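You operate a simulated robot arm through the tools that you are given. There is no shell and no other tool. Be economical: measure what you need, move in short steps, check, and stop when the job is done.

You run a simulated robot arm. Do the job below in one go: nothing can be reset, and whatever is moved stays where it is left.

Task
Set the latched relief valve to its label, prove it and cap it.
Fine: the display shows the last lift; it lifts within a third of a bar of the label; pressure off before the cap; turn its knob only without pressure; the cap of the knob's colour; leave the drain open.

It is judged by the outcome, as a careful person would: the job done as asked, and still so three seconds after it is handed in. It fails if anything else is knocked over, pushed out of place, dropped, spilled or broken. Lids that push on must go on centred and level and be pressed home; caps that screw on are set level and turned clockwise until they are tight.

Robot
A 6-joint arm with a two-finger parallel gripper, fixed in place. Base frame: the origin is at the foot of the arm, x ahead of it, y to its left, z up; the work surface is at about z = 850. Readings come in mm, degrees, newtons and seconds.
With the tool pointing down near the work surface it reaches from about 480 to 880 mm from the base axis. Its first joint turns from -115.0 to 115.0 degrees. Payload 4.2 kg.
The tool frame sits at the grasp point between the pads (the TCP): z along the fingers, y along the line on which they close. The tips reach 23 mm beyond it. Largest opening 94 mm; finger width 38, thickness 10; the body of the gripper, 54 by 96 mm, starts 39 mm behind the TCP.
Orientation is that of the tool frame in the base frame, as a unit quaternion [x, y, z, w]. With the fingers straight down and closing along the base's y, the tool's x points along the base's -x, its y along +y and its z along -z.

Tools
- The arm moves only by the tool nudge_tool. Its argument "commands" is a list of rows, each a list of 7 numbers: the turn, a rotation vector about the base's x, y, z in degrees, then the shift along the base's x, y, z in mm, then the opening in per cent of the stroke, from 0 (shut) to 100 (fully open). In form: [[rx, ry, rz, tx, ty, tz, hand], ...]. A call has 1 to 10 rows; each row is the pose to reach, as a shift and turn from the pose commanded when the call began. Each row takes 0.2 s and may step no farther than 50 mm and 8.6 degrees from the row before; otherwise, or with a gripper value out of range, the whole call is refused. A pose out of reach is approached as far as the arm can. The call stops where the force on the tool passes 60 N (or 10 N more than at its start, if that is more) or the arm is blocked; 0.2 s more then pass. The fingers move at their own pace (about 108 mm/s each) and stop on an object; they squeeze with about 28 N. The grip force told is the motor's: it shows also when the fingers shut on nothing. Time passes only in rows, and 0.2 s behind the last, so rows that repeat a pose let the fingers close. The reply holds the time, the measured pose of the TCP, the force on the tool along the base axes, the opening and the grip force, in the units named above and with some noise, with the torque about the TCP (base axes, N m) and any sound that the robot's microphone picked up.
- Cameras (640 x 400 px; columns grow to the right, rows downward): "scene" is fixed at [36.9, -504.9, 1514.1]; the picture's right is [0.47, -0.88, 0.00], its down [-0.56, -0.30, -0.78] and it looks along [0.68, 0.37, -0.63] (base axes); focal length 319 px, centre (320, 200). "wrist" rides on the gripper at [86, 16, -74] in the tool frame; the picture's right is [-0.18, 0.98, 0.00], its down [-0.58, -0.11, -0.81] and it looks along [-0.79, -0.15, 0.59] (tool axes); focal length 243 px, centre (320, 200). There is no depth. A picture from a camera that has moved, and an enlarged one, comes with that camera's place and axes in the base frame and with its lens. The place of the scene camera against the robot may be out by one fixed shift of up to 25 mm in any direction.
- capture(camera): a new picture of that camera. It takes no simulated time.
- slide_trunk(by): slides the trunk up (or, below 0, down) by that many mm; the arm rides with it, the base frame stays. It gives what a move gives, with no picture.
- enlarge(camera, box): a new picture of the part [left, top, right, bottom] of that camera's present view, enlarged. It takes no simulated time.
- hand_in(): hands the job in; it is judged then, once.

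Go step by step. Nothing tells you positions but the pictures and the camera data: compare them with the known pose of the tool, close in by small moves and look again before you grip or let go. The budget is 120 turns and 68 pictures, counting those below and the enlarged ones. Unless the task says otherwise, let go and move clear before handing in, and close with one line.

The tools are called after ">>>" as a command line: name --pt "numbers of a row" for each row, then --argument value for the rest, lists and objects as JSON in quotes. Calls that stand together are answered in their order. nudge_tool: Moves the arm, as the interface text tells. Its arguments: {"type":"object","properties":{"commands":{"type":"array"}},"required":["commands"]} The other tools are called the same way: slide_trunk (by) slides the trunk up or down; capture (camera) takes a picture; enlarge (camera, box) takes an enlarged picture of a part of a camera's view; hand_in () hands the job in.

At the start:

```text
time: 0.0
eef_pos: [597.7, -78.5, 1238.5]
orientation: [-0.001, 1.0, 0.0, -0.001]
contact_force: [-0.1, 0.9, 0.3]
wrist_torque: [0.02, 0.0, 0.01]
width: 94.0
grip_force: 0.1
trunk travel left (down, up): [-750.0, 240.0]
```

scene: 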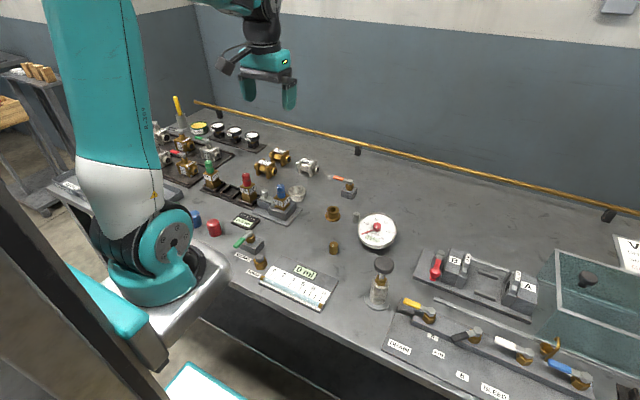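
wrist: 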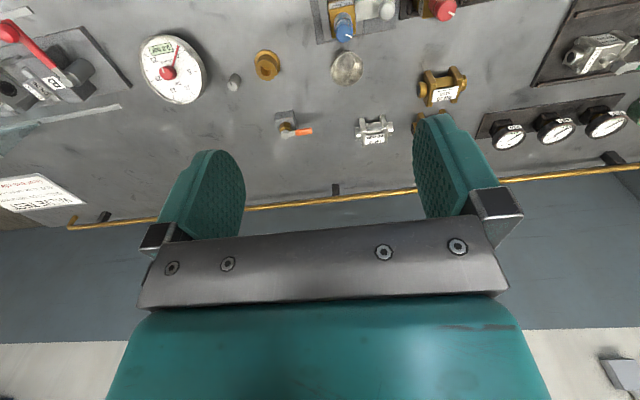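

I see a bench with valves, gauges, a display, drain and levers. First I enlarge parts of the scene to understand the layout.

>>> enlarge --camera "scene" --box '[140, 90, 340, 215]'

>>> enlarge --camera "scene" --box '[180, 170, 420, 320]'

>>> enlarge --camera "scene" --box '[360, 220, 640, 400]'

```text
3.20 times, centred on (240, 152) of scene
camera zoom: at [36.9, -504.9, 1514.1], right [0.47, -0.88, 0.0], down [-0.56, -0.3, -0.78], along [0.68, 0.37, -0.63], focal length 1020 px, centre (576, 352)
```

zoom: 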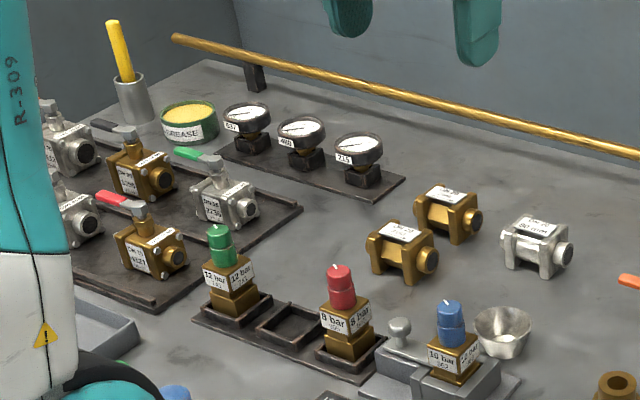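

```text
2.67 times, centred on (300, 245) of scene
camera zoom: at [36.9, -504.9, 1514.1], right [0.47, -0.88, 0.0], down [-0.56, -0.3, -0.78], along [0.68, 0.37, -0.63], focal length 850 px, centre (373, 80)
```

zoom: 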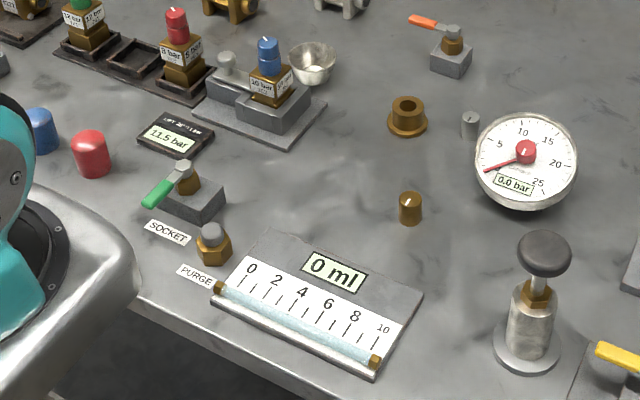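

```text
2.22 times, centred on (500, 310) of scene
camera zoom: at [36.9, -504.9, 1514.1], right [0.47, -0.88, 0.0], down [-0.56, -0.3, -0.78], along [0.68, 0.37, -0.63], focal length 708 px, centre (-80, -44)
```

zoom: 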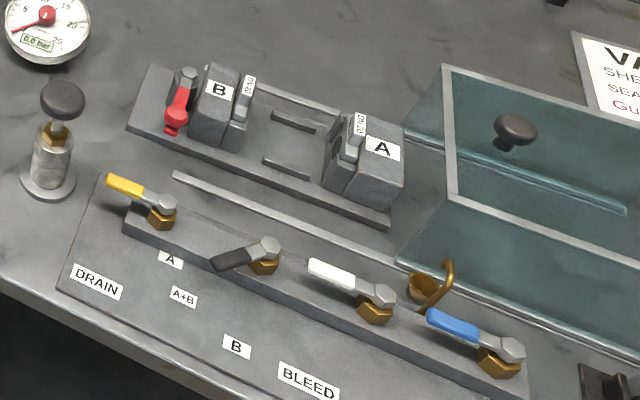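

The socket valve looks like the blue-knob one, clamped in the grey block; the display shows 11.5 bar. I enlarge the details to read labels.

>>> enlarge --camera "scene" --box '[225, 175, 315, 230]'

>>> enlarge --camera "scene" --box '[590, 220, 640, 280]'

>>> enlarge --camera "scene" --box '[185, 200, 285, 285]'

>>> enlarge --camera "wrist" --box '[200, 0, 480, 150]'

```text
7.11 times, centred on (270, 202) of scene
camera zoom: at [36.9, -504.9, 1514.1], right [0.47, -0.88, 0.0], down [-0.56, -0.3, -0.78], along [0.68, 0.37, -0.63], focal length 2266 px, centre (676, 182)
```

zoom: 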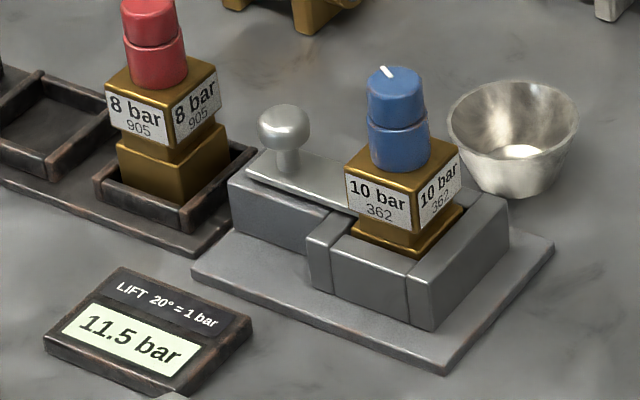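

```text
6.67 times, centred on (615, 250) of scene
camera zoom: at [36.9, -504.9, 1514.1], right [0.47, -0.88, 0.0], down [-0.56, -0.3, -0.78], along [0.68, 0.37, -0.63], focal length 2125 px, centre (-1647, -133)
```

zoom: 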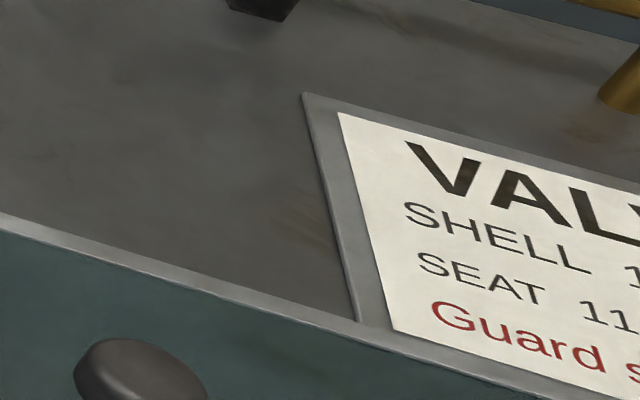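

```text
4.71 times, centred on (235, 242) of scene
camera zoom: at [36.9, -504.9, 1514.1], right [0.47, -0.88, 0.0], down [-0.56, -0.3, -0.78], along [0.68, 0.37, -0.63], focal length 1500 px, centre (720, 0)
```

zoom: 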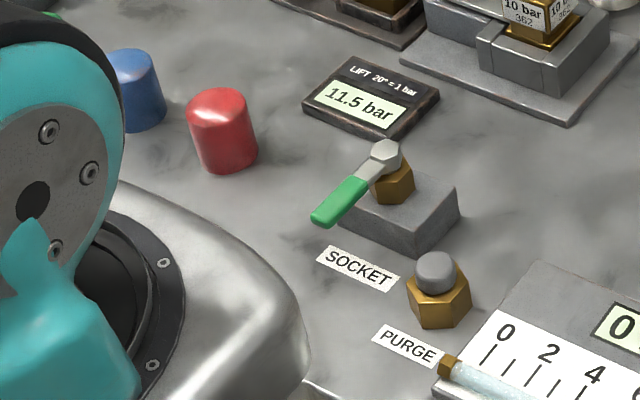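

```text
2.29 times, centred on (340, 75) of wrist
camera zoom: at [511.9, -62.1, 1312.9], right [0.18, 0.98, 0.0], down [0.58, -0.11, 0.81], along [0.79, -0.15, -0.59], focal length 555 px, centre (274, 486)
```

zoom: 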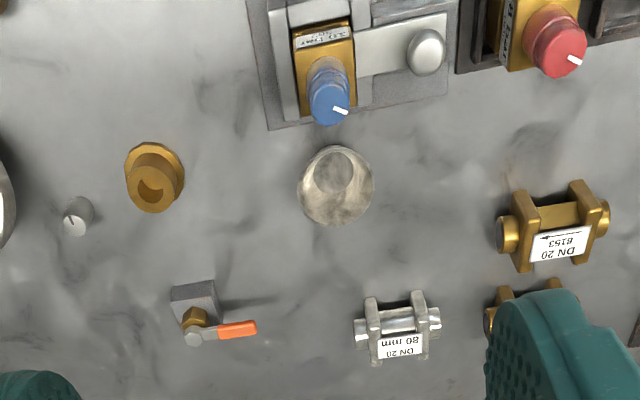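

I look closer at the lever panel and the middle section before moving.

>>> enlarge --camera "scene" --box '[380, 285, 510, 400]'

>>> enlarge --camera "scene" --box '[500, 320, 640, 400]'

>>> nudge_tool --pt "0 0 0 -10 -45 -10 100" --pt "0 0 0 -20 -90 -20 100" --pt "0 0 0 -30 -135 -30 100" --pt "0 0 0 -40 -180 -40 100" --pt "0 0 0 -50 -225 -50 100" --pt "0 0 0 -60 -270 -60 100" --pt "0 0 0 -70 -315 -70 100" --pt "0 0 0 -80 -360 -80 100" --pt "0 0 0 -90 -400 -90 100" --pt "0 0 0 -90 -440 -90 100"

>>> capture --camera "wrist"

```text
3.48 times, centred on (445, 342) of scene
camera zoom: at [36.9, -504.9, 1514.1], right [0.47, -0.88, 0.0], down [-0.56, -0.3, -0.78], along [0.68, 0.37, -0.63], focal length 1109 px, centre (-115, -296)
```

zoom: 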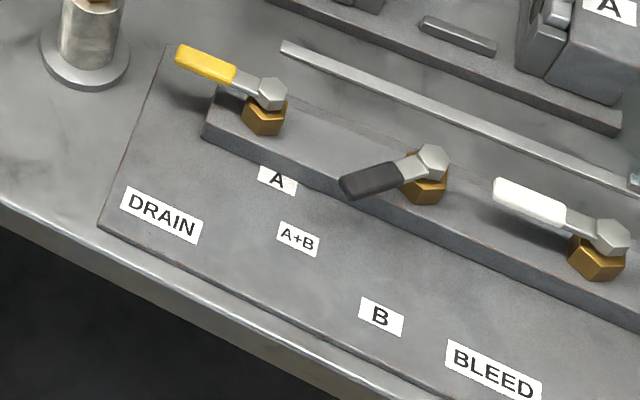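

```text
4.57 times, centred on (570, 360) of scene
camera zoom: at [36.9, -504.9, 1514.1], right [0.47, -0.88, 0.0], down [-0.56, -0.3, -0.78], along [0.68, 0.37, -0.63], focal length 1457 px, centre (-823, -531)
```

zoom: 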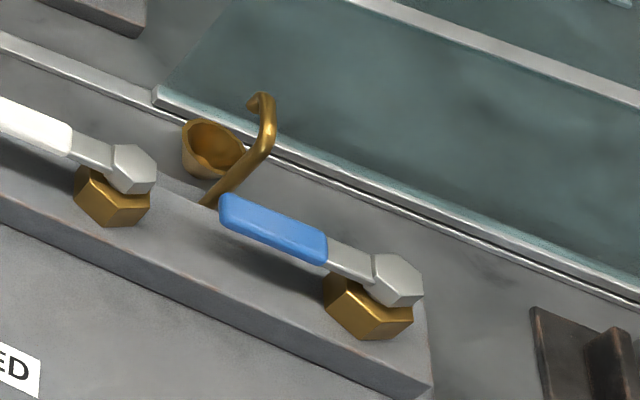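

```text
time: 2.2
eef_pos: [509.0, -518.8, 1151.5]
orientation: [-0.001, 1.0, 0.001, -0.001]
contact_force: [-0.5, 1.1, 0.2]
wrist_torque: [-0.04, 0.01, -0.01]
width: 93.8
grip_force: 0.0
trunk travel left (down, up): [-750.0, 240.0]
```

```text
56 pictures are left
camera wrist: at [422.1, -502.1, 1225.6], right [0.18, 0.98, 0.0], down [0.58, -0.11, 0.81], along [0.79, -0.15, -0.59], focal length 243 px, centre (320, 200)
```

wrist: 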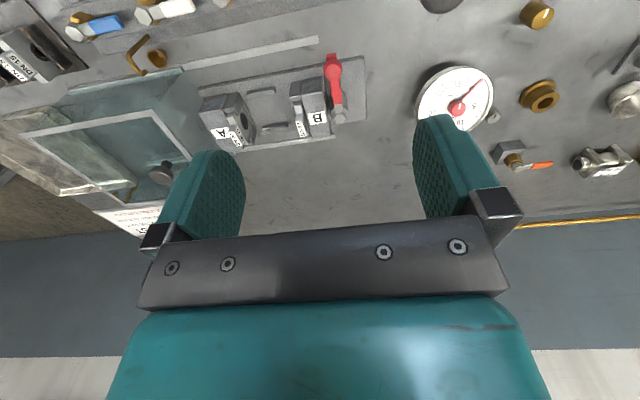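

The panel has DRAIN, A / A+B / B selector, BLEED and an unlabelled blue lever. I go read the notice on the right and look at the rest.

>>> nudge_tool --pt "0 0 0 45 0 10 100" --pt "0 0 0 90 0 20 100" --pt "0 0 0 130 0 20 100"

>>> enlarge --camera "wrist" --box '[100, 70, 300, 195]'

```text
time: 3.0
eef_pos: [637.8, -518.5, 1169.0]
orientation: [0.0, 1.0, 0.001, 0.0]
contact_force: [-0.1, -1.0, 0.7]
wrist_torque: [0.01, -0.07, 0.0]
width: 94.0
grip_force: 0.1
trunk travel left (down, up): [-750.0, 240.0]
```

```text
3.20 times, centred on (200, 132) of wrist
camera zoom: at [550.7, -501.2, 1242.7], right [0.18, 0.98, 0.0], down [0.58, -0.11, 0.81], along [0.79, -0.15, -0.59], focal length 776 px, centre (704, 416)
```

zoom: 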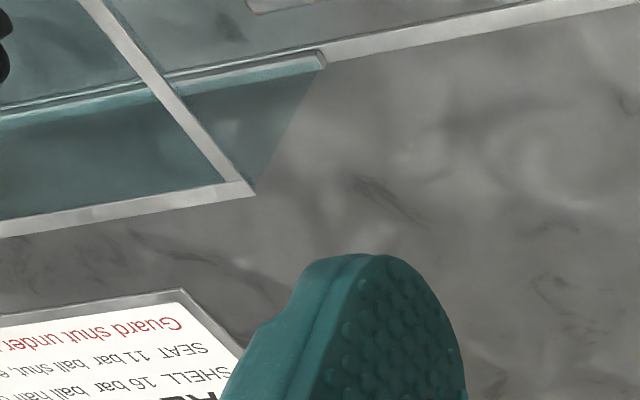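

>>> nudge_tool --pt "0 0 0 0 -45 0 100" --pt "0 0 0 20 -90 0 100" --pt "0 0 0 30 -135 0 100" --pt "0 0 0 30 -180 0 100"

>>> capture --camera "wrist"

```text
time: 4.0
eef_pos: [614.9, -608.9, 1158.4]
orientation: [-0.001, 1.0, 0.001, 0.0]
contact_force: [-0.9, -0.7, -0.2]
wrist_torque: [0.04, -0.02, -0.01]
width: 93.9
grip_force: 0.1
out of reach, approached as far as the arm can: row 2, 3, 4
trunk travel left (down, up): [-750.0, 240.0]
```

```text
54 pictures are left
camera wrist: at [529.4, -593.1, 1233.1], right [0.18, 0.98, 0.0], down [0.58, -0.11, 0.81], along [0.79, -0.15, -0.59], focal length 243 px, centre (320, 200)
```

wrist: 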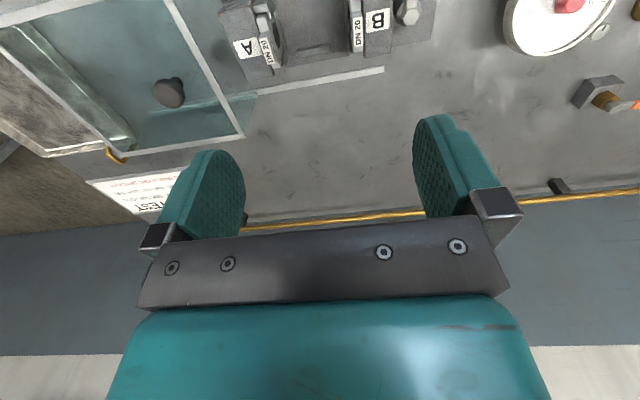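

>>> enlarge --camera "wrist" --box '[85, 150, 205, 225]'

```text
5.33 times, centred on (145, 188) of wrist
camera zoom: at [529.4, -593.1, 1233.1], right [0.18, 0.98, 0.0], down [0.58, -0.11, 0.81], along [0.79, -0.15, -0.59], focal length 1294 px, centre (1253, 267)
```

zoom: 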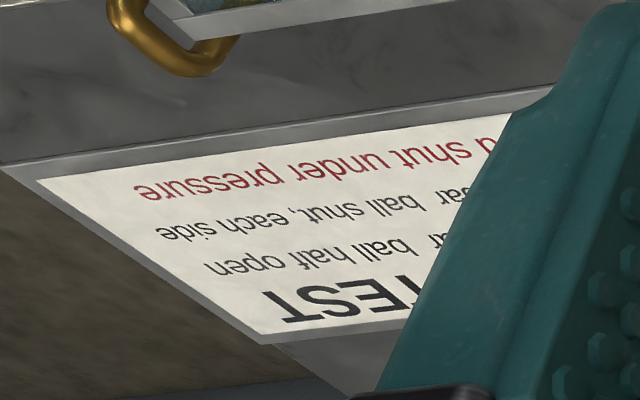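

The notice concerns ball valve tests in the fixture, not the relief socket. Next I look at the middle section closely: gauge, orange lever, socket, pump.

>>> nudge_tool --pt "0 0 0 -20 45 0 100" --pt "0 0 0 -40 90 0 100" --pt "0 0 0 -60 135 -20 100" --pt "0 0 0 -80 180 -40 100" --pt "0 0 0 -100 220 -50 100" --pt "0 0 0 -110 260 -60 100" --pt "0 0 0 -120 300 -60 100" --pt "0 0 0 -125 340 -60 100" --pt "0 0 0 -125 380 -60 100"

>>> capture --camera "wrist"

```text
refused: row 3 steps farther than a row can; nothing moved
```

```text
52 pictures are left
camera wrist: at [529.4, -593.1, 1233.1], right [0.18, 0.98, 0.0], down [0.58, -0.11, 0.81], along [0.79, -0.15, -0.59], focal length 243 px, centre (320, 200)
```

wrist: 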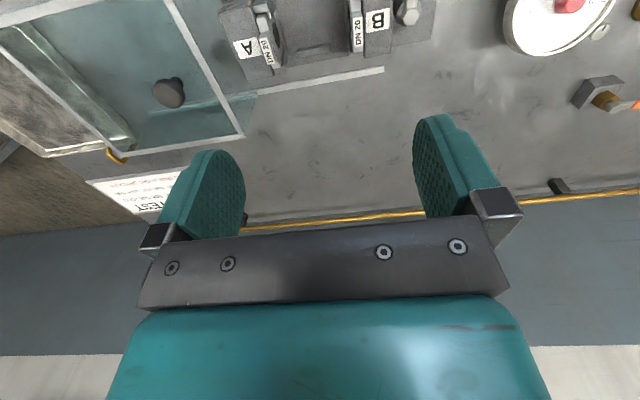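

A row was too long; I retry with shorter steps.

>>> nudge_tool --pt "0 0 0 -20 42 0 100" --pt "0 0 0 -40 84 0 100" --pt "0 0 0 -55 126 -10 100" --pt "0 0 0 -70 168 -20 100" --pt "0 0 0 -85 210 -30 100" --pt "0 0 0 -95 255 -40 100" --pt "0 0 0 -100 300 -45 100" --pt "0 0 0 -100 345 -50 100" --pt "0 0 0 -100 380 -50 100"

>>> capture --camera "wrist"

```text
time: 6.0
eef_pos: [519.7, -231.4, 1109.0]
orientation: [-0.001, 1.0, 0.0, 0.0]
contact_force: [0.5, -0.5, -0.4]
wrist_torque: [0.04, 0.01, -0.02]
width: 94.0
grip_force: 0.1
trunk travel left (down, up): [-750.0, 240.0]
```

```text
51 pictures are left
camera wrist: at [432.4, -214.8, 1182.6], right [0.18, 0.98, 0.0], down [0.58, -0.11, 0.81], along [0.79, -0.15, -0.59], focal length 243 px, centre (320, 200)
```

wrist: 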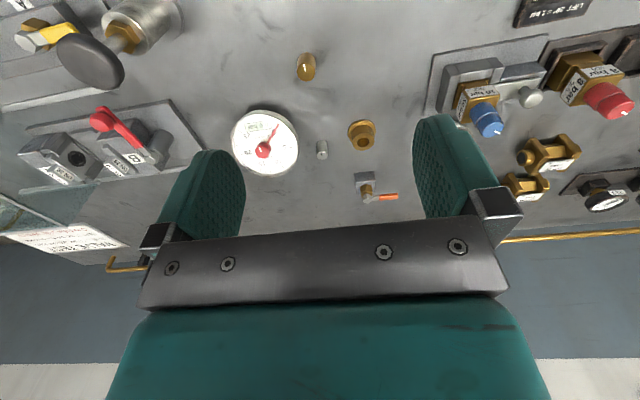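

I rotate the tool so the wrist camera looks along the lever panel, to read all labels and lever directions.

>>> nudge_tool --pt "0 0 -8 -7 -25 5 100" --pt "0 0 -16 -14 -50 10 100" --pt "0 0 -24 -21 -75 15 100" --pt "0 0 -32 -28 -100 20 100" --pt "0 0 -40 -35 -125 25 100" --pt "0 0 -48 -42 -150 30 100" --pt "0 0 -56 -49 -175 35 100" --pt "0 0 -64 -56 -200 40 100" --pt "0 0 -72 -63 -220 40 100" --pt "0 0 -80 -65 -240 40 100"

>>> capture --camera "wrist"

```text
time: 8.2
eef_pos: [452.3, -472.2, 1147.9]
orientation: [0.644, 0.765, 0.0, 0.0]
contact_force: [-0.2, -1.0, 0.1]
wrist_torque: [0.03, 0.01, 0.0]
width: 93.9
grip_force: 0.0
trunk travel left (down, up): [-750.0, 240.0]
```

```text
50 pictures are left
camera wrist: at [453.8, -382.9, 1221.7], right [1.0, -0.01, 0.0], down [-0.01, -0.59, 0.81], along [-0.01, -0.81, -0.59], focal length 243 px, centre (320, 200)
```

wrist: 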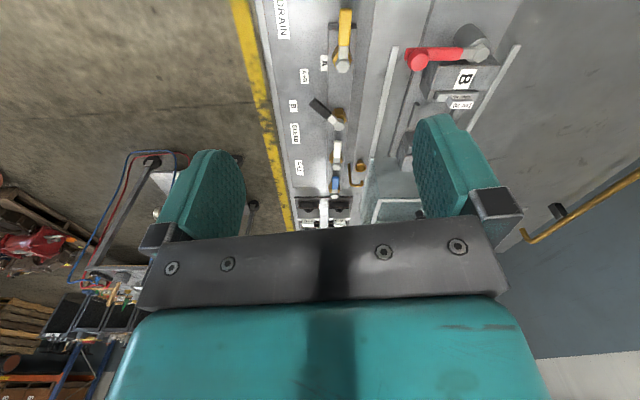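

>>> enlarge --camera "wrist" --box '[260, 80, 400, 200]'

```text
3.33 times, centred on (330, 140) of wrist
camera zoom: at [453.8, -382.9, 1221.7], right [1.0, -0.01, 0.0], down [-0.01, -0.59, 0.81], along [-0.01, -0.81, -0.59], focal length 809 px, centre (287, 400)
```

zoom: 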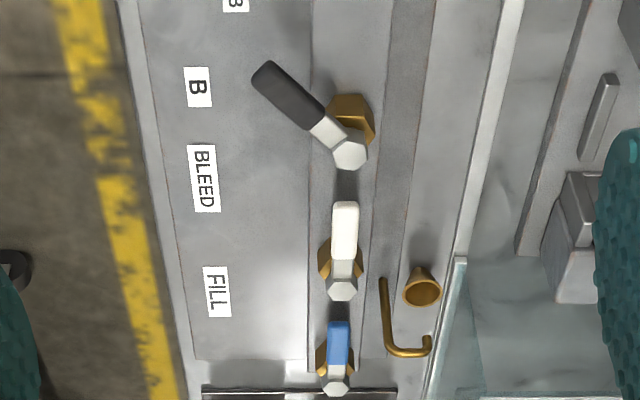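

The unlabelled blue lever is FILL; drain, bleed and fill all lie along the manifold. Pump knob is triangulated at about (488,-412,975). I position closed fingers above it and try one stroke to learn the state.

>>> nudge_tool --pt "0 0 0 10 20 -30 0" --pt "0 0 0 20 40 -60 0" --pt "0 0 0 30 52 -95 0" --pt "0 0 0 36 59 -120 0"

>>> enlarge --camera "scene" --box '[320, 180, 440, 320]'

```text
time: 9.2
eef_pos: [489.0, -412.5, 1025.9]
orientation: [0.643, 0.766, 0.001, -0.001]
contact_force: [-0.4, 0.6, 0.2]
wrist_torque: [-0.04, -0.03, -0.02]
width: 0.0
grip_force: 27.7
trunk travel left (down, up): [-750.0, 240.0]
```

```text
2.86 times, centred on (380, 250) of scene
camera zoom: at [36.9, -504.9, 1514.1], right [0.47, -0.88, 0.0], down [-0.56, -0.3, -0.78], along [0.68, 0.37, -0.63], focal length 911 px, centre (149, 57)
```

zoom: 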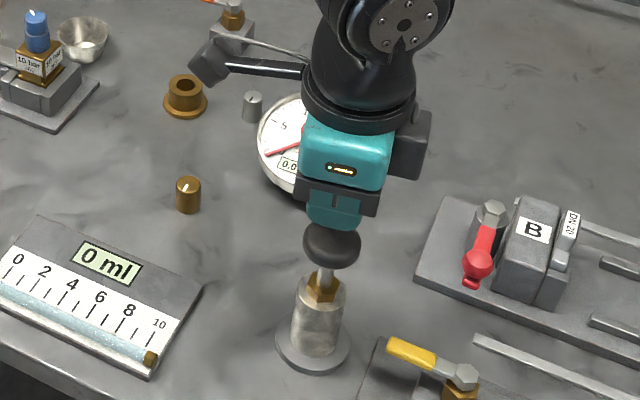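

The fingers are centred above the knob. I push down in short steps.

>>> nudge_tool --pt "0 0 0 0 0 -15 0" --pt "0 0 0 0 0 -25 0" --pt "0 0 0 0 0 -32 0" --pt "0 0 0 0 0 -39 0" --pt "0 0 0 0 0 -46 0" --pt "0 0 0 0 0 -53 0"

```text
time: 10.6
eef_pos: [489.7, -414.1, 976.4]
orientation: [0.643, 0.766, 0.0, 0.0]
contact_force: [-1.6, -0.8, 21.7]
wrist_torque: [-0.12, 0.03, -0.15]
width: 0.0
grip_force: 27.9
trunk travel left (down, up): [-750.0, 240.0]
```

>>> nudge_tool --pt "0 0 0 0 0 -6 0" --pt "0 0 0 0 0 -12 0" --pt "0 0 0 0 0 -18 0" --pt "0 0 0 0 0 -24 0"

>>> enlarge --camera "scene" --box '[320, 180, 440, 320]'

```text
time: 11.0
eef_pos: [489.5, -411.9, 975.8]
orientation: [0.643, 0.765, -0.001, 0.005]
contact_force: [-11.8, 12.1, 42.0]
wrist_torque: [0.33, 0.31, 0.01]
width: 0.1
grip_force: 28.4
trunk travel left (down, up): [-750.0, 240.0]
stopped in row 2: the force on the tool passed its limit at 68 N (the readings are from after the stop); the commanded pose is now the measured one
```

```text
2.86 times, centred on (380, 250) of scene
camera zoom: at [36.9, -504.9, 1514.1], right [0.47, -0.88, 0.0], down [-0.56, -0.3, -0.78], along [0.68, 0.37, -0.63], focal length 911 px, centre (149, 57)
```

zoom: 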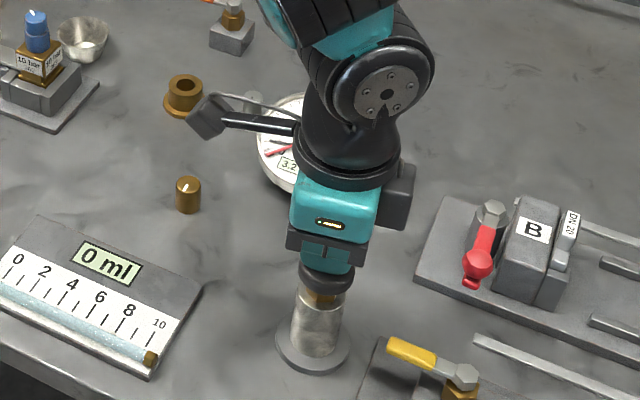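

One stroke gave 3.2 bar, so the drain is shut now and the circuit holds. I give two more strokes.

>>> nudge_tool --pt "0 0 0 0 0 16 0" --pt "0 0 0 0 0 32 0" --pt "0 0 0 0 0 32 0" --pt "0 0 0 0 0 22 0" --pt "0 0 0 0 0 14 0" --pt "0 0 0 0 0 7 0" --pt "0 0 0 0 0 2 0"

>>> enlarge --camera "scene" --box '[320, 180, 440, 320]'

```text
time: 12.6
eef_pos: [490.0, -412.8, 976.6]
orientation: [0.643, 0.766, -0.001, 0.004]
contact_force: [0.2, -3.6, 13.3]
wrist_torque: [-0.07, 0.03, 0.13]
width: 0.0
grip_force: 28.1
trunk travel left (down, up): [-750.0, 240.0]
```

```text
2.86 times, centred on (380, 250) of scene
camera zoom: at [36.9, -504.9, 1514.1], right [0.47, -0.88, 0.0], down [-0.56, -0.3, -0.78], along [0.68, 0.37, -0.63], focal length 911 px, centre (149, 57)
```

zoom: 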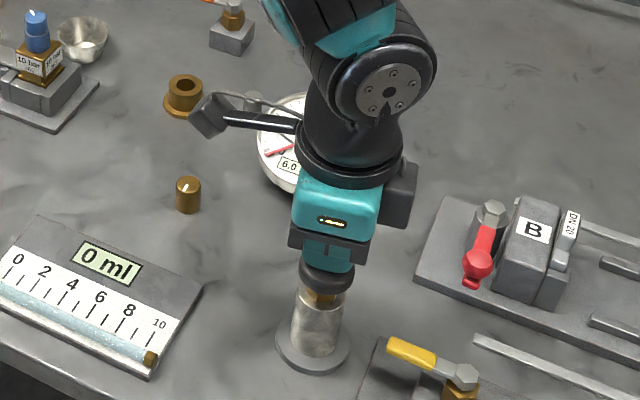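

>>> nudge_tool --pt "0 0 0 0 0 16 0" --pt "0 0 0 0 0 32 0" --pt "0 0 0 0 0 32 0" --pt "0 0 0 0 0 22 0" --pt "0 0 0 0 0 14 0" --pt "0 0 0 0 0 7 0" --pt "0 0 0 0 0 1 0"

>>> nudge_tool --pt "0 0 0 0 0 16 0" --pt "0 0 0 0 0 32 0" --pt "0 0 0 0 0 32 0" --pt "0 0 0 0 0 22 0" --pt "0 0 0 0 0 14 0" --pt "0 0 0 0 0 7 0" --pt "0 0 0 0 0 0 0"

>>> capture --camera "scene"

```text
time: 14.2
eef_pos: [490.9, -412.8, 976.3]
orientation: [0.643, 0.766, -0.001, 0.005]
contact_force: [5.2, 4.9, 15.1]
wrist_torque: [0.11, -0.09, 0.02]
width: 0.0
grip_force: 28.0
trunk travel left (down, up): [-750.0, 240.0]
```

```text
time: 15.8
eef_pos: [491.6, -414.4, 977.1]
orientation: [0.642, 0.766, -0.001, 0.004]
contact_force: [-3.0, -1.5, 12.2]
wrist_torque: [-0.02, 0.1, -0.07]
width: 0.0
grip_force: 27.6
trunk travel left (down, up): [-750.0, 240.0]
```

```text
45 pictures are left
```

scene: 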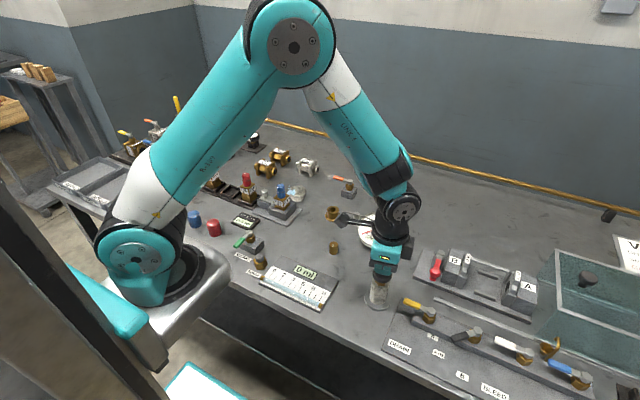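

>>> enlarge --camera "scene" --box '[350, 205, 400, 250]'

>>> enlarge --camera "scene" --box '[225, 180, 315, 235]'

```text
8.89 times, centred on (375, 228) of scene
camera zoom: at [36.9, -504.9, 1514.1], right [0.47, -0.88, 0.0], down [-0.56, -0.3, -0.78], along [0.68, 0.37, -0.63], focal length 2833 px, centre (-169, -44)
```

zoom: 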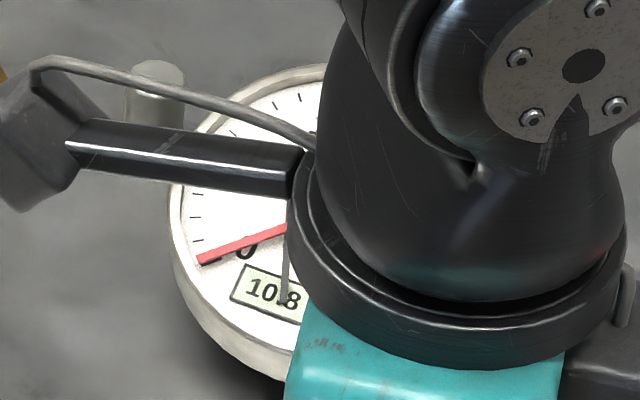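

```text
7.11 times, centred on (270, 208) of scene
camera zoom: at [36.9, -504.9, 1514.1], right [0.47, -0.88, 0.0], down [-0.56, -0.3, -0.78], along [0.68, 0.37, -0.63], focal length 2266 px, centre (676, 147)
```

zoom: 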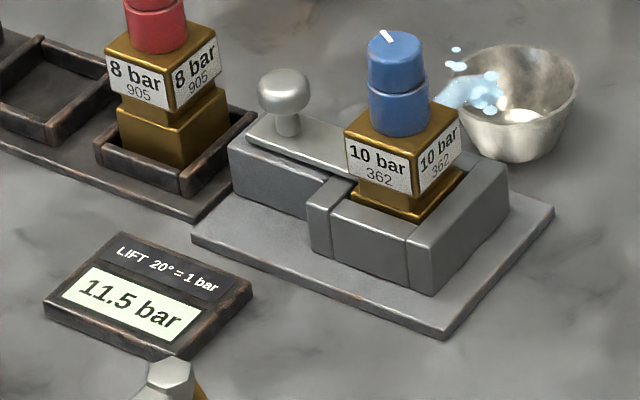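

The valve lifted at 11.5 bar, spraying into the cup (the gauge is now at 10.8). The valve therefore needs about 1.5 bar less. First I open the drain; I rise and move over beside its lever with the camera turned away from the pump.

>>> nudge_tool --pt "0 0 0 0 0 40 0" --pt "0 0 0 0 0 80 0" --pt "0 0 8 2 -8 100 0" --pt "0 0 16 5 -16 100 0" --pt "0 0 24 8 -24 100 0" --pt "0 0 32 12 -32 100 0" --pt "0 0 40 15 -40 100 0" --pt "0 0 48 18 -50 100 0" --pt "0 0 56 22 -60 100 0" --pt "0 0 64 26 -70 100 0"

>>> nudge_tool --pt "0 0 8 0 -5 0 0" --pt "0 0 16 2 -6 -30 0" --pt "0 0 16 2 -6 -70 0" --pt "0 0 16 2 -6 -110 0"

>>> enlarge --camera "scene" --box '[350, 190, 510, 350]'

```text
time: 18.0
eef_pos: [517.8, -483.9, 1074.7]
orientation: [0.137, 0.991, 0.002, 0.003]
contact_force: [0.7, 0.6, 0.1]
wrist_torque: [-0.01, -0.01, 0.01]
width: 0.2
grip_force: 27.7
trunk travel left (down, up): [-750.0, 240.0]
```

```text
time: 19.0
eef_pos: [516.4, -489.8, 967.2]
orientation: [0.0, 1.0, 0.001, 0.004]
contact_force: [-0.4, -0.2, -0.9]
wrist_torque: [0.0, -0.03, 0.0]
width: 0.0
grip_force: 28.5
trunk travel left (down, up): [-750.0, 240.0]
```

```text
2.50 times, centred on (430, 270) of scene
camera zoom: at [36.9, -504.9, 1514.1], right [0.47, -0.88, 0.0], down [-0.56, -0.3, -0.78], along [0.68, 0.37, -0.63], focal length 797 px, centre (45, 25)
```

zoom: 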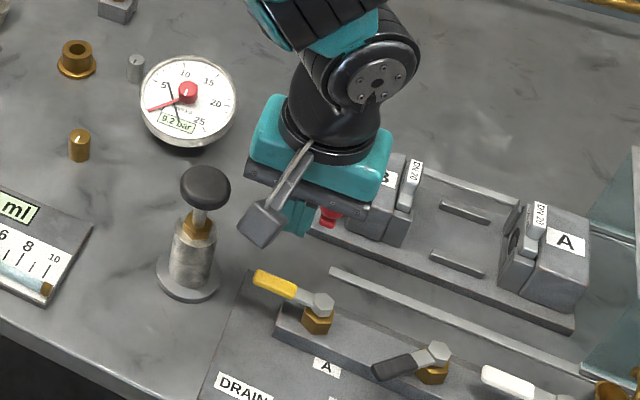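

The gripper body would pass close to the pump knob in this orientation, so I turn the tool a further 90° so the body is slim along y.

>>> nudge_tool --pt "0 0 8 0 0 10 0" --pt "0 0 16 0 0 20 0" --pt "0 0 24 0 0 20 0" --pt "0 0 32 0 0 20 0" --pt "0 0 40 0 0 20 0" --pt "0 0 48 0 0 20 0" --pt "0 0 56 0 0 20 0" --pt "0 0 64 0 0 20 0" --pt "0 0 72 0 0 20 0" --pt "0 0 80 0 0 20 0"

>>> nudge_tool --pt "0 0 8 -2 0 -20 0" --pt "0 0 8 -4 0 -45 0" --pt "0 0 8 -4 0 -75 0"

>>> enlarge --camera "scene" --box '[350, 190, 510, 350]'

```text
time: 21.2
eef_pos: [518.8, -490.9, 986.0]
orientation: [-0.645, 0.764, 0.003, 0.001]
contact_force: [0.0, 0.4, 0.7]
wrist_torque: [0.04, 0.01, 0.01]
width: 0.0
grip_force: 27.6
trunk travel left (down, up): [-750.0, 240.0]
```

```text
time: 22.0
eef_pos: [516.6, -490.4, 911.6]
orientation: [-0.695, 0.719, 0.003, 0.001]
contact_force: [-0.1, 1.1, 0.4]
wrist_torque: [-0.03, -0.04, -0.02]
width: 0.2
grip_force: 28.1
trunk travel left (down, up): [-750.0, 240.0]
```

```text
2.50 times, centred on (430, 270) of scene
camera zoom: at [36.9, -504.9, 1514.1], right [0.47, -0.88, 0.0], down [-0.56, -0.3, -0.78], along [0.68, 0.37, -0.63], focal length 797 px, centre (45, 25)
```

zoom: 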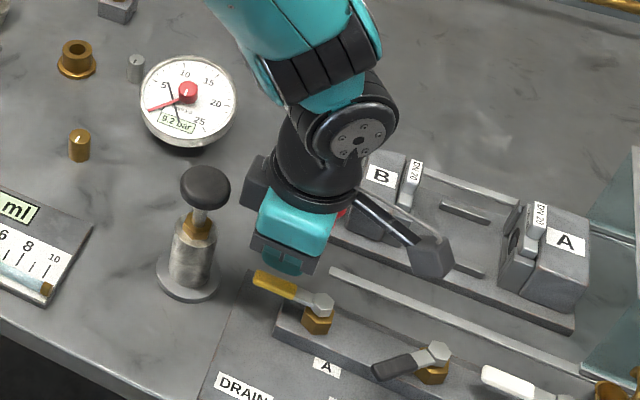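

The fingertips stand just behind the drain handle. I sweep it a quarter turn towards the bench edge.

>>> nudge_tool --pt "0 0 0 -8 0 -3 0" --pt "0 0 0 -16 1 -3 0" --pt "0 0 0 -25 4 -3 0" --pt "0 0 0 -34 7 -3 0" --pt "0 0 0 -45 6 -3 0" --pt "0 0 0 -57 3 -3 0" --pt "0 0 0 -66 -5 -3 0" --pt "0 0 0 -73 -13 -3 0" --pt "0 0 0 -76 -18 -3 0" --pt "0 0 0 -76 -20 -3 0"

>>> enlarge --camera "scene" --box '[350, 190, 510, 350]'

```text
time: 24.2
eef_pos: [440.0, -504.3, 908.4]
orientation: [-0.697, 0.717, 0.006, 0.004]
contact_force: [18.5, 42.8, 11.1]
wrist_torque: [-0.22, -0.14, 0.91]
width: 0.0
grip_force: 28.4
trunk travel left (down, up): [-750.0, 240.0]
```

```text
2.50 times, centred on (430, 270) of scene
camera zoom: at [36.9, -504.9, 1514.1], right [0.47, -0.88, 0.0], down [-0.56, -0.3, -0.78], along [0.68, 0.37, -0.63], focal length 797 px, centre (45, 25)
```

zoom: 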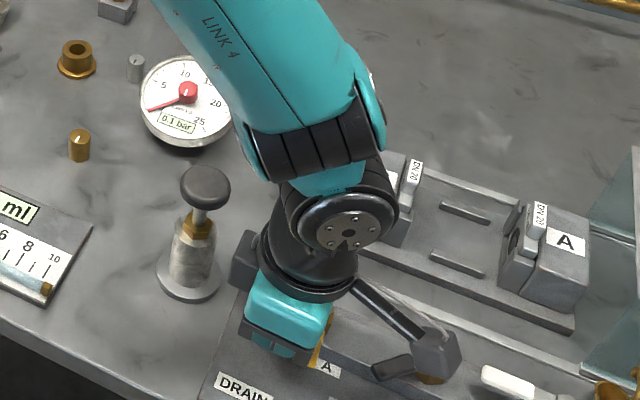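

Pressure fell to 0.1 bar: the drain is open. I back off, rise, and go toward the relief valve for a close look.

>>> nudge_tool --pt "0 0 0 -2 14 0 0" --pt "0 0 0 -4 18 40 0" --pt "0 0 0 -4 18 85 0" --pt "0 0 -8 6 48 120 0" --pt "0 0 -16 16 85 140 0" --pt "0 0 -24 26 125 160 0" --pt "0 0 -32 36 165 170 0" --pt "0 0 -40 46 210 170 0" --pt "0 0 -48 56 255 170 30" --pt "0 0 -56 66 300 170 60"

>>> nudge_tool --pt "0 0 -8 10 40 0 60" --pt "0 0 -16 25 80 0 60" --pt "0 0 -24 40 110 0 60" --pt "0 0 -32 55 140 0 60" --pt "0 0 -32 65 160 -20 60"

>>> capture --camera "wrist"

```text
time: 26.4
eef_pos: [505.0, -211.1, 1078.4]
orientation: [-0.275, 0.961, 0.003, 0.002]
contact_force: [-0.6, -0.2, 0.9]
wrist_torque: [0.05, 0.02, 0.03]
width: 56.4
grip_force: 0.1
trunk travel left (down, up): [-750.0, 240.0]
```

```text
time: 27.6
eef_pos: [567.8, -50.8, 1058.2]
orientation: [0.0, 1.0, 0.002, 0.003]
contact_force: [-0.7, -0.2, 1.0]
wrist_torque: [-0.01, -0.05, -0.02]
width: 56.3
grip_force: 0.0
trunk travel left (down, up): [-750.0, 240.0]
```

```text
39 pictures are left
camera wrist: at [481.5, -34.0, 1131.1], right [0.18, 0.98, 0.01], down [0.58, -0.11, 0.81], along [0.8, -0.15, -0.59], focal length 243 px, centre (320, 200)
```

wrist: 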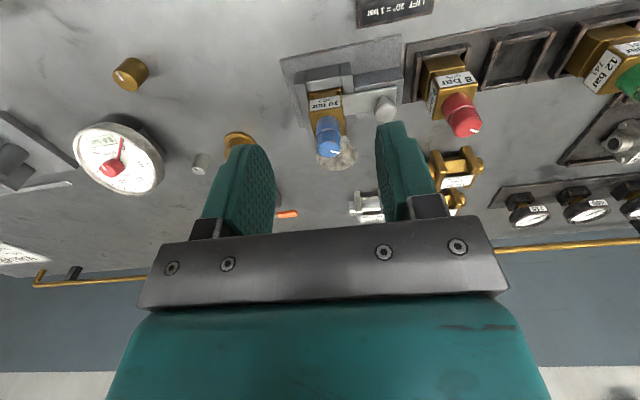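

>>> enlarge --camera "wrist" --box '[260, 50, 420, 180]'

>>> enlarge --camera "scene" --box '[250, 165, 320, 225]'

```text
3.08 times, centred on (340, 115) of wrist
camera zoom: at [481.5, -34.0, 1131.1], right [0.18, 0.98, 0.01], down [0.58, -0.11, 0.81], along [0.8, -0.15, -0.59], focal length 746 px, centre (258, 462)
```

zoom: 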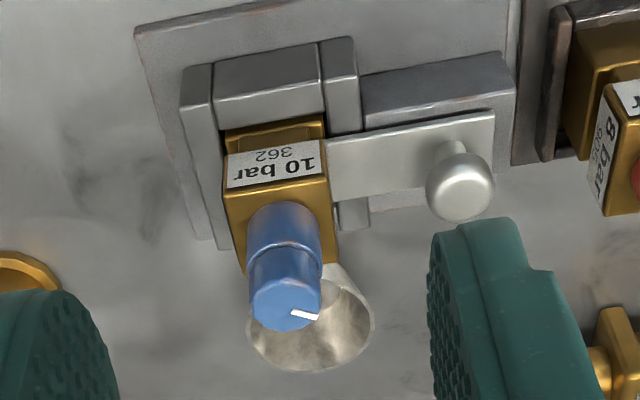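

```text
6.67 times, centred on (285, 195) of scene
camera zoom: at [36.9, -504.9, 1514.1], right [0.47, -0.88, 0.0], down [-0.56, -0.3, -0.78], along [0.68, 0.37, -0.63], focal length 2125 px, centre (553, 233)
```

zoom: 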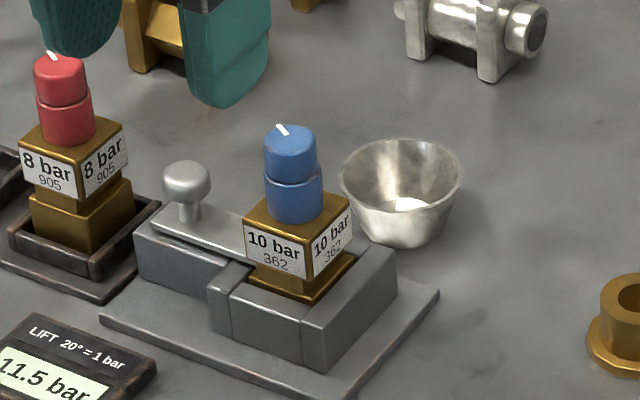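

The knob top is at about (641,-56,953). I move above it and check the alignment.

>>> nudge_tool --pt "0 0 0 35 -2 -10 60" --pt "0 0 0 73 -5 -30 60" --pt "0 0 0 73 -5 -68 60"

>>> capture --camera "wrist"

>>> enlarge --camera "scene" --box '[240, 140, 340, 230]'

```text
time: 28.4
eef_pos: [642.5, -54.2, 988.4]
orientation: [0.0, 1.0, 0.002, 0.003]
contact_force: [-0.3, 0.5, 0.7]
wrist_torque: [-0.03, 0.04, 0.0]
width: 56.3
grip_force: 0.1
trunk travel left (down, up): [-750.0, 240.0]
```

```text
36 pictures are left
camera wrist: at [556.1, -38.7, 1061.5], right [0.18, 0.98, 0.01], down [0.58, -0.11, 0.81], along [0.8, -0.15, -0.59], focal length 243 px, centre (320, 200)
```

wrist: 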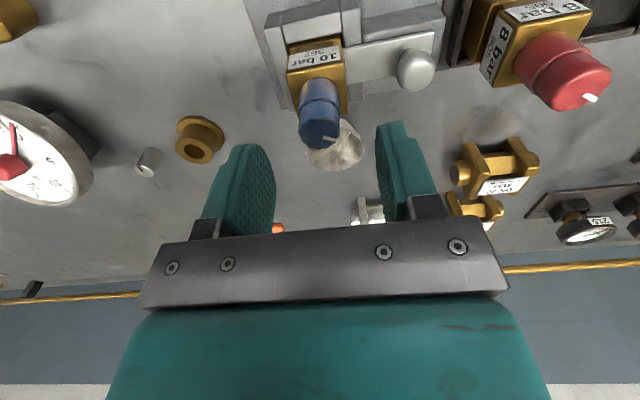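

```text
4.44 times, centred on (290, 185) of scene
camera zoom: at [36.9, -504.9, 1514.1], right [0.47, -0.88, 0.0], down [-0.56, -0.3, -0.78], along [0.68, 0.37, -0.63], focal length 1416 px, centre (453, 267)
```

zoom: 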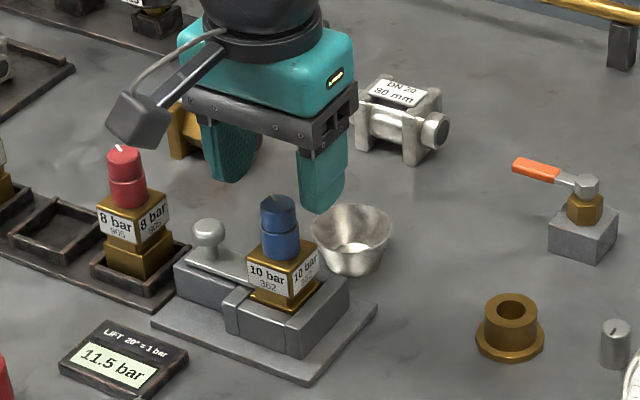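

Alignment is good. I descend to the knob's upper part and look before closing.

>>> nudge_tool --pt "0 0 0 0 -1 -12 60" --pt "0 0 0 0 -1 -24 50"

>>> enlarge --camera "scene" --box '[250, 155, 320, 215]'

>>> enlarge --camera "wrist" --box '[220, 60, 420, 240]'

```text
time: 29.0
eef_pos: [642.9, -56.5, 966.3]
orientation: [0.001, 1.0, 0.001, 0.004]
contact_force: [-0.8, 0.0, 0.9]
wrist_torque: [0.0, -0.04, -0.02]
width: 47.1
grip_force: 0.0
trunk travel left (down, up): [-750.0, 240.0]
```

```text
6.67 times, centred on (285, 185) of scene
camera zoom: at [36.9, -504.9, 1514.1], right [0.47, -0.88, 0.0], down [-0.56, -0.3, -0.78], along [0.68, 0.37, -0.63], focal length 2125 px, centre (553, 300)
```

zoom: 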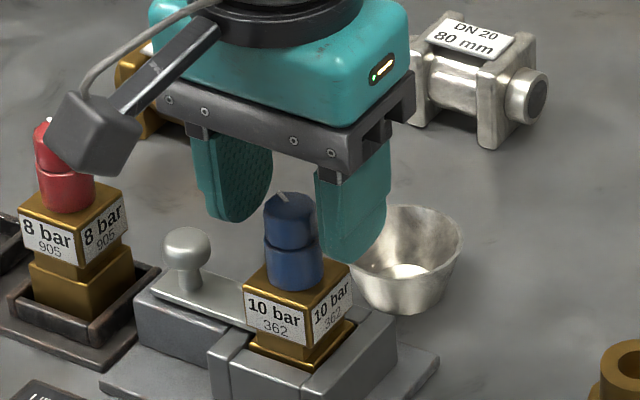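

```text
2.22 times, centred on (320, 150) of wrist
camera zoom: at [555.8, -40.2, 1038.5], right [0.18, 0.98, 0.01], down [0.58, -0.11, 0.81], along [0.8, -0.15, -0.59], focal length 539 px, centre (320, 311)
```

zoom: 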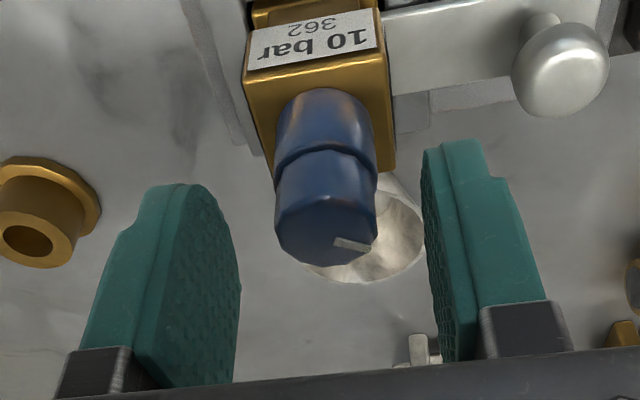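

>>> nudge_tool --pt "0 0 0 -2 1 -3 45" --pt "0 0 0 -2 1 -5 0" --pt "0 0 0 -2 1 -5 0" --pt "0 0 0 -2 1 -5 0"

>>> enlarge --camera "scene" --box '[250, 155, 320, 215]'

```text
time: 30.0
eef_pos: [640.3, -55.1, 962.5]
orientation: [0.0, 1.0, 0.001, 0.005]
contact_force: [-4.2, -0.5, 23.2]
wrist_torque: [0.0, 0.49, 0.0]
width: 23.8
grip_force: 28.2
trunk travel left (down, up): [-750.0, 240.0]
```

```text
6.67 times, centred on (285, 185) of scene
camera zoom: at [36.9, -504.9, 1514.1], right [0.47, -0.88, 0.0], down [-0.56, -0.3, -0.78], along [0.68, 0.37, -0.63], focal length 2125 px, centre (553, 300)
```

zoom: 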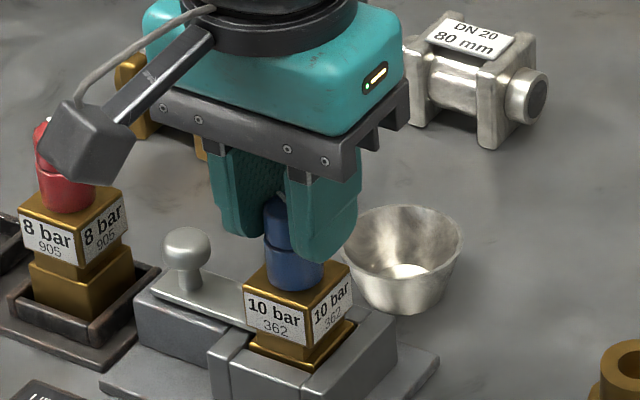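

The knob is gripped (23.8 mm). I ease the downward push slightly and turn 30° counter-clockwise.

>>> nudge_tool --pt "0 0 0 0 0 1.5 0" --pt "0 0 7 0 0 1.5 0" --pt "0 0 14 0 0 1.5 0" --pt "0 0 21 0 0 1.5 0" --pt "0 0 27 0 0 1.5 0" --pt "0 0 30 0 0 1.5 0" --pt "0 0 30 0 0 1.5 0"

```text
time: 31.6
eef_pos: [640.2, -53.2, 963.1]
orientation: [-0.261, 0.965, 0.004, 0.003]
contact_force: [-0.9, 3.9, 0.0]
wrist_torque: [0.29, 0.01, -0.12]
width: 24.0
grip_force: 27.8
trunk travel left (down, up): [-750.0, 240.0]
```

Turned 30°. I release, rise, and check the mark.

>>> nudge_tool --pt "0 0 0 0 0 0 45" --pt "0 0 0 0 0 0 50" --pt "0 0 0 0 0 25 50" --pt "0 0 0 -20 0 60 50" --pt "0 0 -8 -50 0 90 50"

>>> enlarge --camera "scene" --box '[250, 165, 320, 225]'

```text
time: 32.8
eef_pos: [588.1, -56.1, 1053.0]
orientation: [-0.191, 0.982, 0.002, 0.002]
contact_force: [0.3, -0.6, -0.5]
wrist_torque: [0.0, 0.02, 0.0]
width: 47.2
grip_force: 0.1
trunk travel left (down, up): [-750.0, 240.0]
```

```text
6.67 times, centred on (285, 195) of scene
camera zoom: at [36.9, -504.9, 1514.1], right [0.47, -0.88, 0.0], down [-0.56, -0.3, -0.78], along [0.68, 0.37, -0.63], focal length 2125 px, centre (553, 233)
```

zoom: 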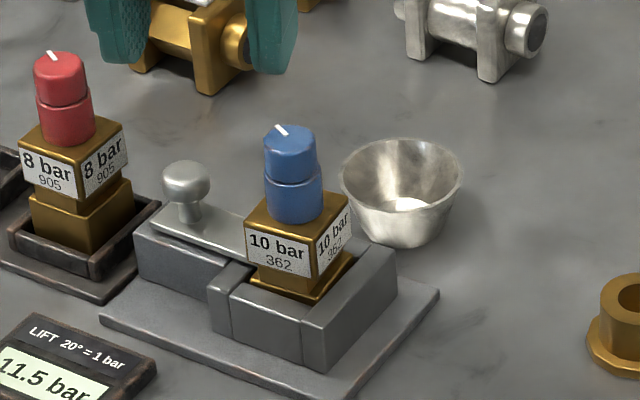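

The mark seems barely changed, so I take a wrist close-up to compare.

>>> nudge_tool --pt "0 0 -8 10 0 0 50" --pt "0 0 -15 25 0 -20 50" --pt "0 0 -22 45 0 -50 50" --pt "0 0 -22 54 0 -84 50"

>>> enlarge --camera "wrist" --box '[220, 60, 420, 240]'

```text
time: 33.8
eef_pos: [644.3, -57.8, 967.4]
orientation: [0.001, 1.0, 0.002, 0.003]
contact_force: [-0.1, -0.1, 0.7]
wrist_torque: [-0.01, -0.03, 0.03]
width: 47.1
grip_force: 0.0
trunk travel left (down, up): [-750.0, 240.0]
```

```text
2.22 times, centred on (320, 150) of wrist
camera zoom: at [557.6, -40.5, 1040.4], right [0.19, 0.98, 0.01], down [0.58, -0.11, 0.81], along [0.8, -0.15, -0.59], focal length 539 px, centre (320, 311)
```

zoom: 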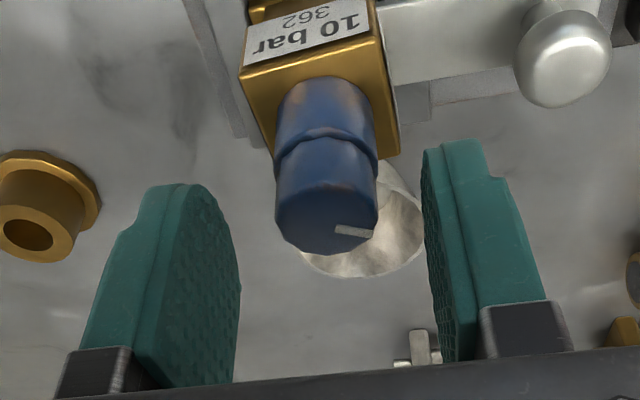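

Mark turned only ~14° and the body itself swung a little in its socket, so the fingers partly slipped. I grip again, lower by a hair, and watch the mark in the gripped view.

>>> nudge_tool --pt "0 0 0 -1 2 -4.5 40" --pt "0 0 0 -1 2 -4.5 0" --pt "0 0 0 -1 2 -4.5 0" --pt "0 0 0 -1 2 -4.5 0"

>>> enlarge --camera "wrist" --box '[260, 80, 380, 200]'

```text
time: 34.8
eef_pos: [644.1, -55.0, 962.9]
orientation: [0.0, 1.0, 0.002, 0.003]
contact_force: [1.3, -2.0, 0.4]
wrist_torque: [-0.11, -0.12, -0.12]
width: 24.2
grip_force: 28.1
trunk travel left (down, up): [-750.0, 240.0]
```

```text
3.33 times, centred on (320, 140) of wrist
camera zoom: at [557.1, -38.0, 1036.1], right [0.18, 0.98, 0.0], down [0.58, -0.11, 0.81], along [0.8, -0.15, -0.59], focal length 809 px, centre (320, 400)
```

zoom: 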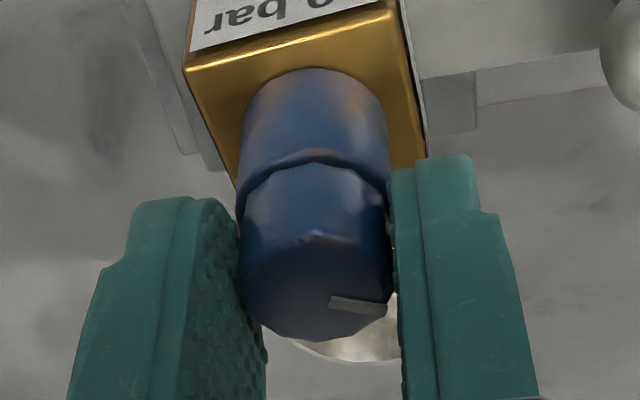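

>>> nudge_tool --pt "0 0 5 0 0 0 0" --pt "0 0 10 0 0 0 0" --pt "0 0 15 0 0 0 0" --pt "0 0 15 0 0 0 0"

>>> enlarge --camera "wrist" --box '[260, 80, 380, 200]'

```text
time: 35.8
eef_pos: [643.2, -52.8, 963.4]
orientation: [-0.13, 0.991, 0.002, 0.001]
contact_force: [-3.3, -6.9, 0.7]
wrist_torque: [0.07, 0.3, -0.27]
width: 23.0
grip_force: 27.5
trunk travel left (down, up): [-750.0, 240.0]
```

```text
3.33 times, centred on (320, 140) of wrist
camera zoom: at [555.6, -60.6, 1037.0], right [-0.08, 1.0, 0.01], down [0.59, 0.04, 0.81], along [0.81, 0.07, -0.59], focal length 809 px, centre (320, 400)
```

zoom: 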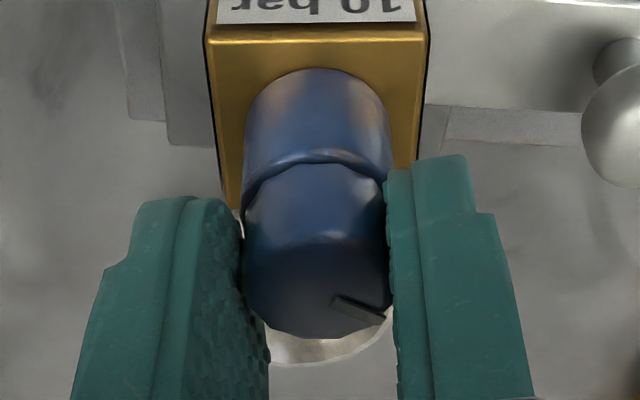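

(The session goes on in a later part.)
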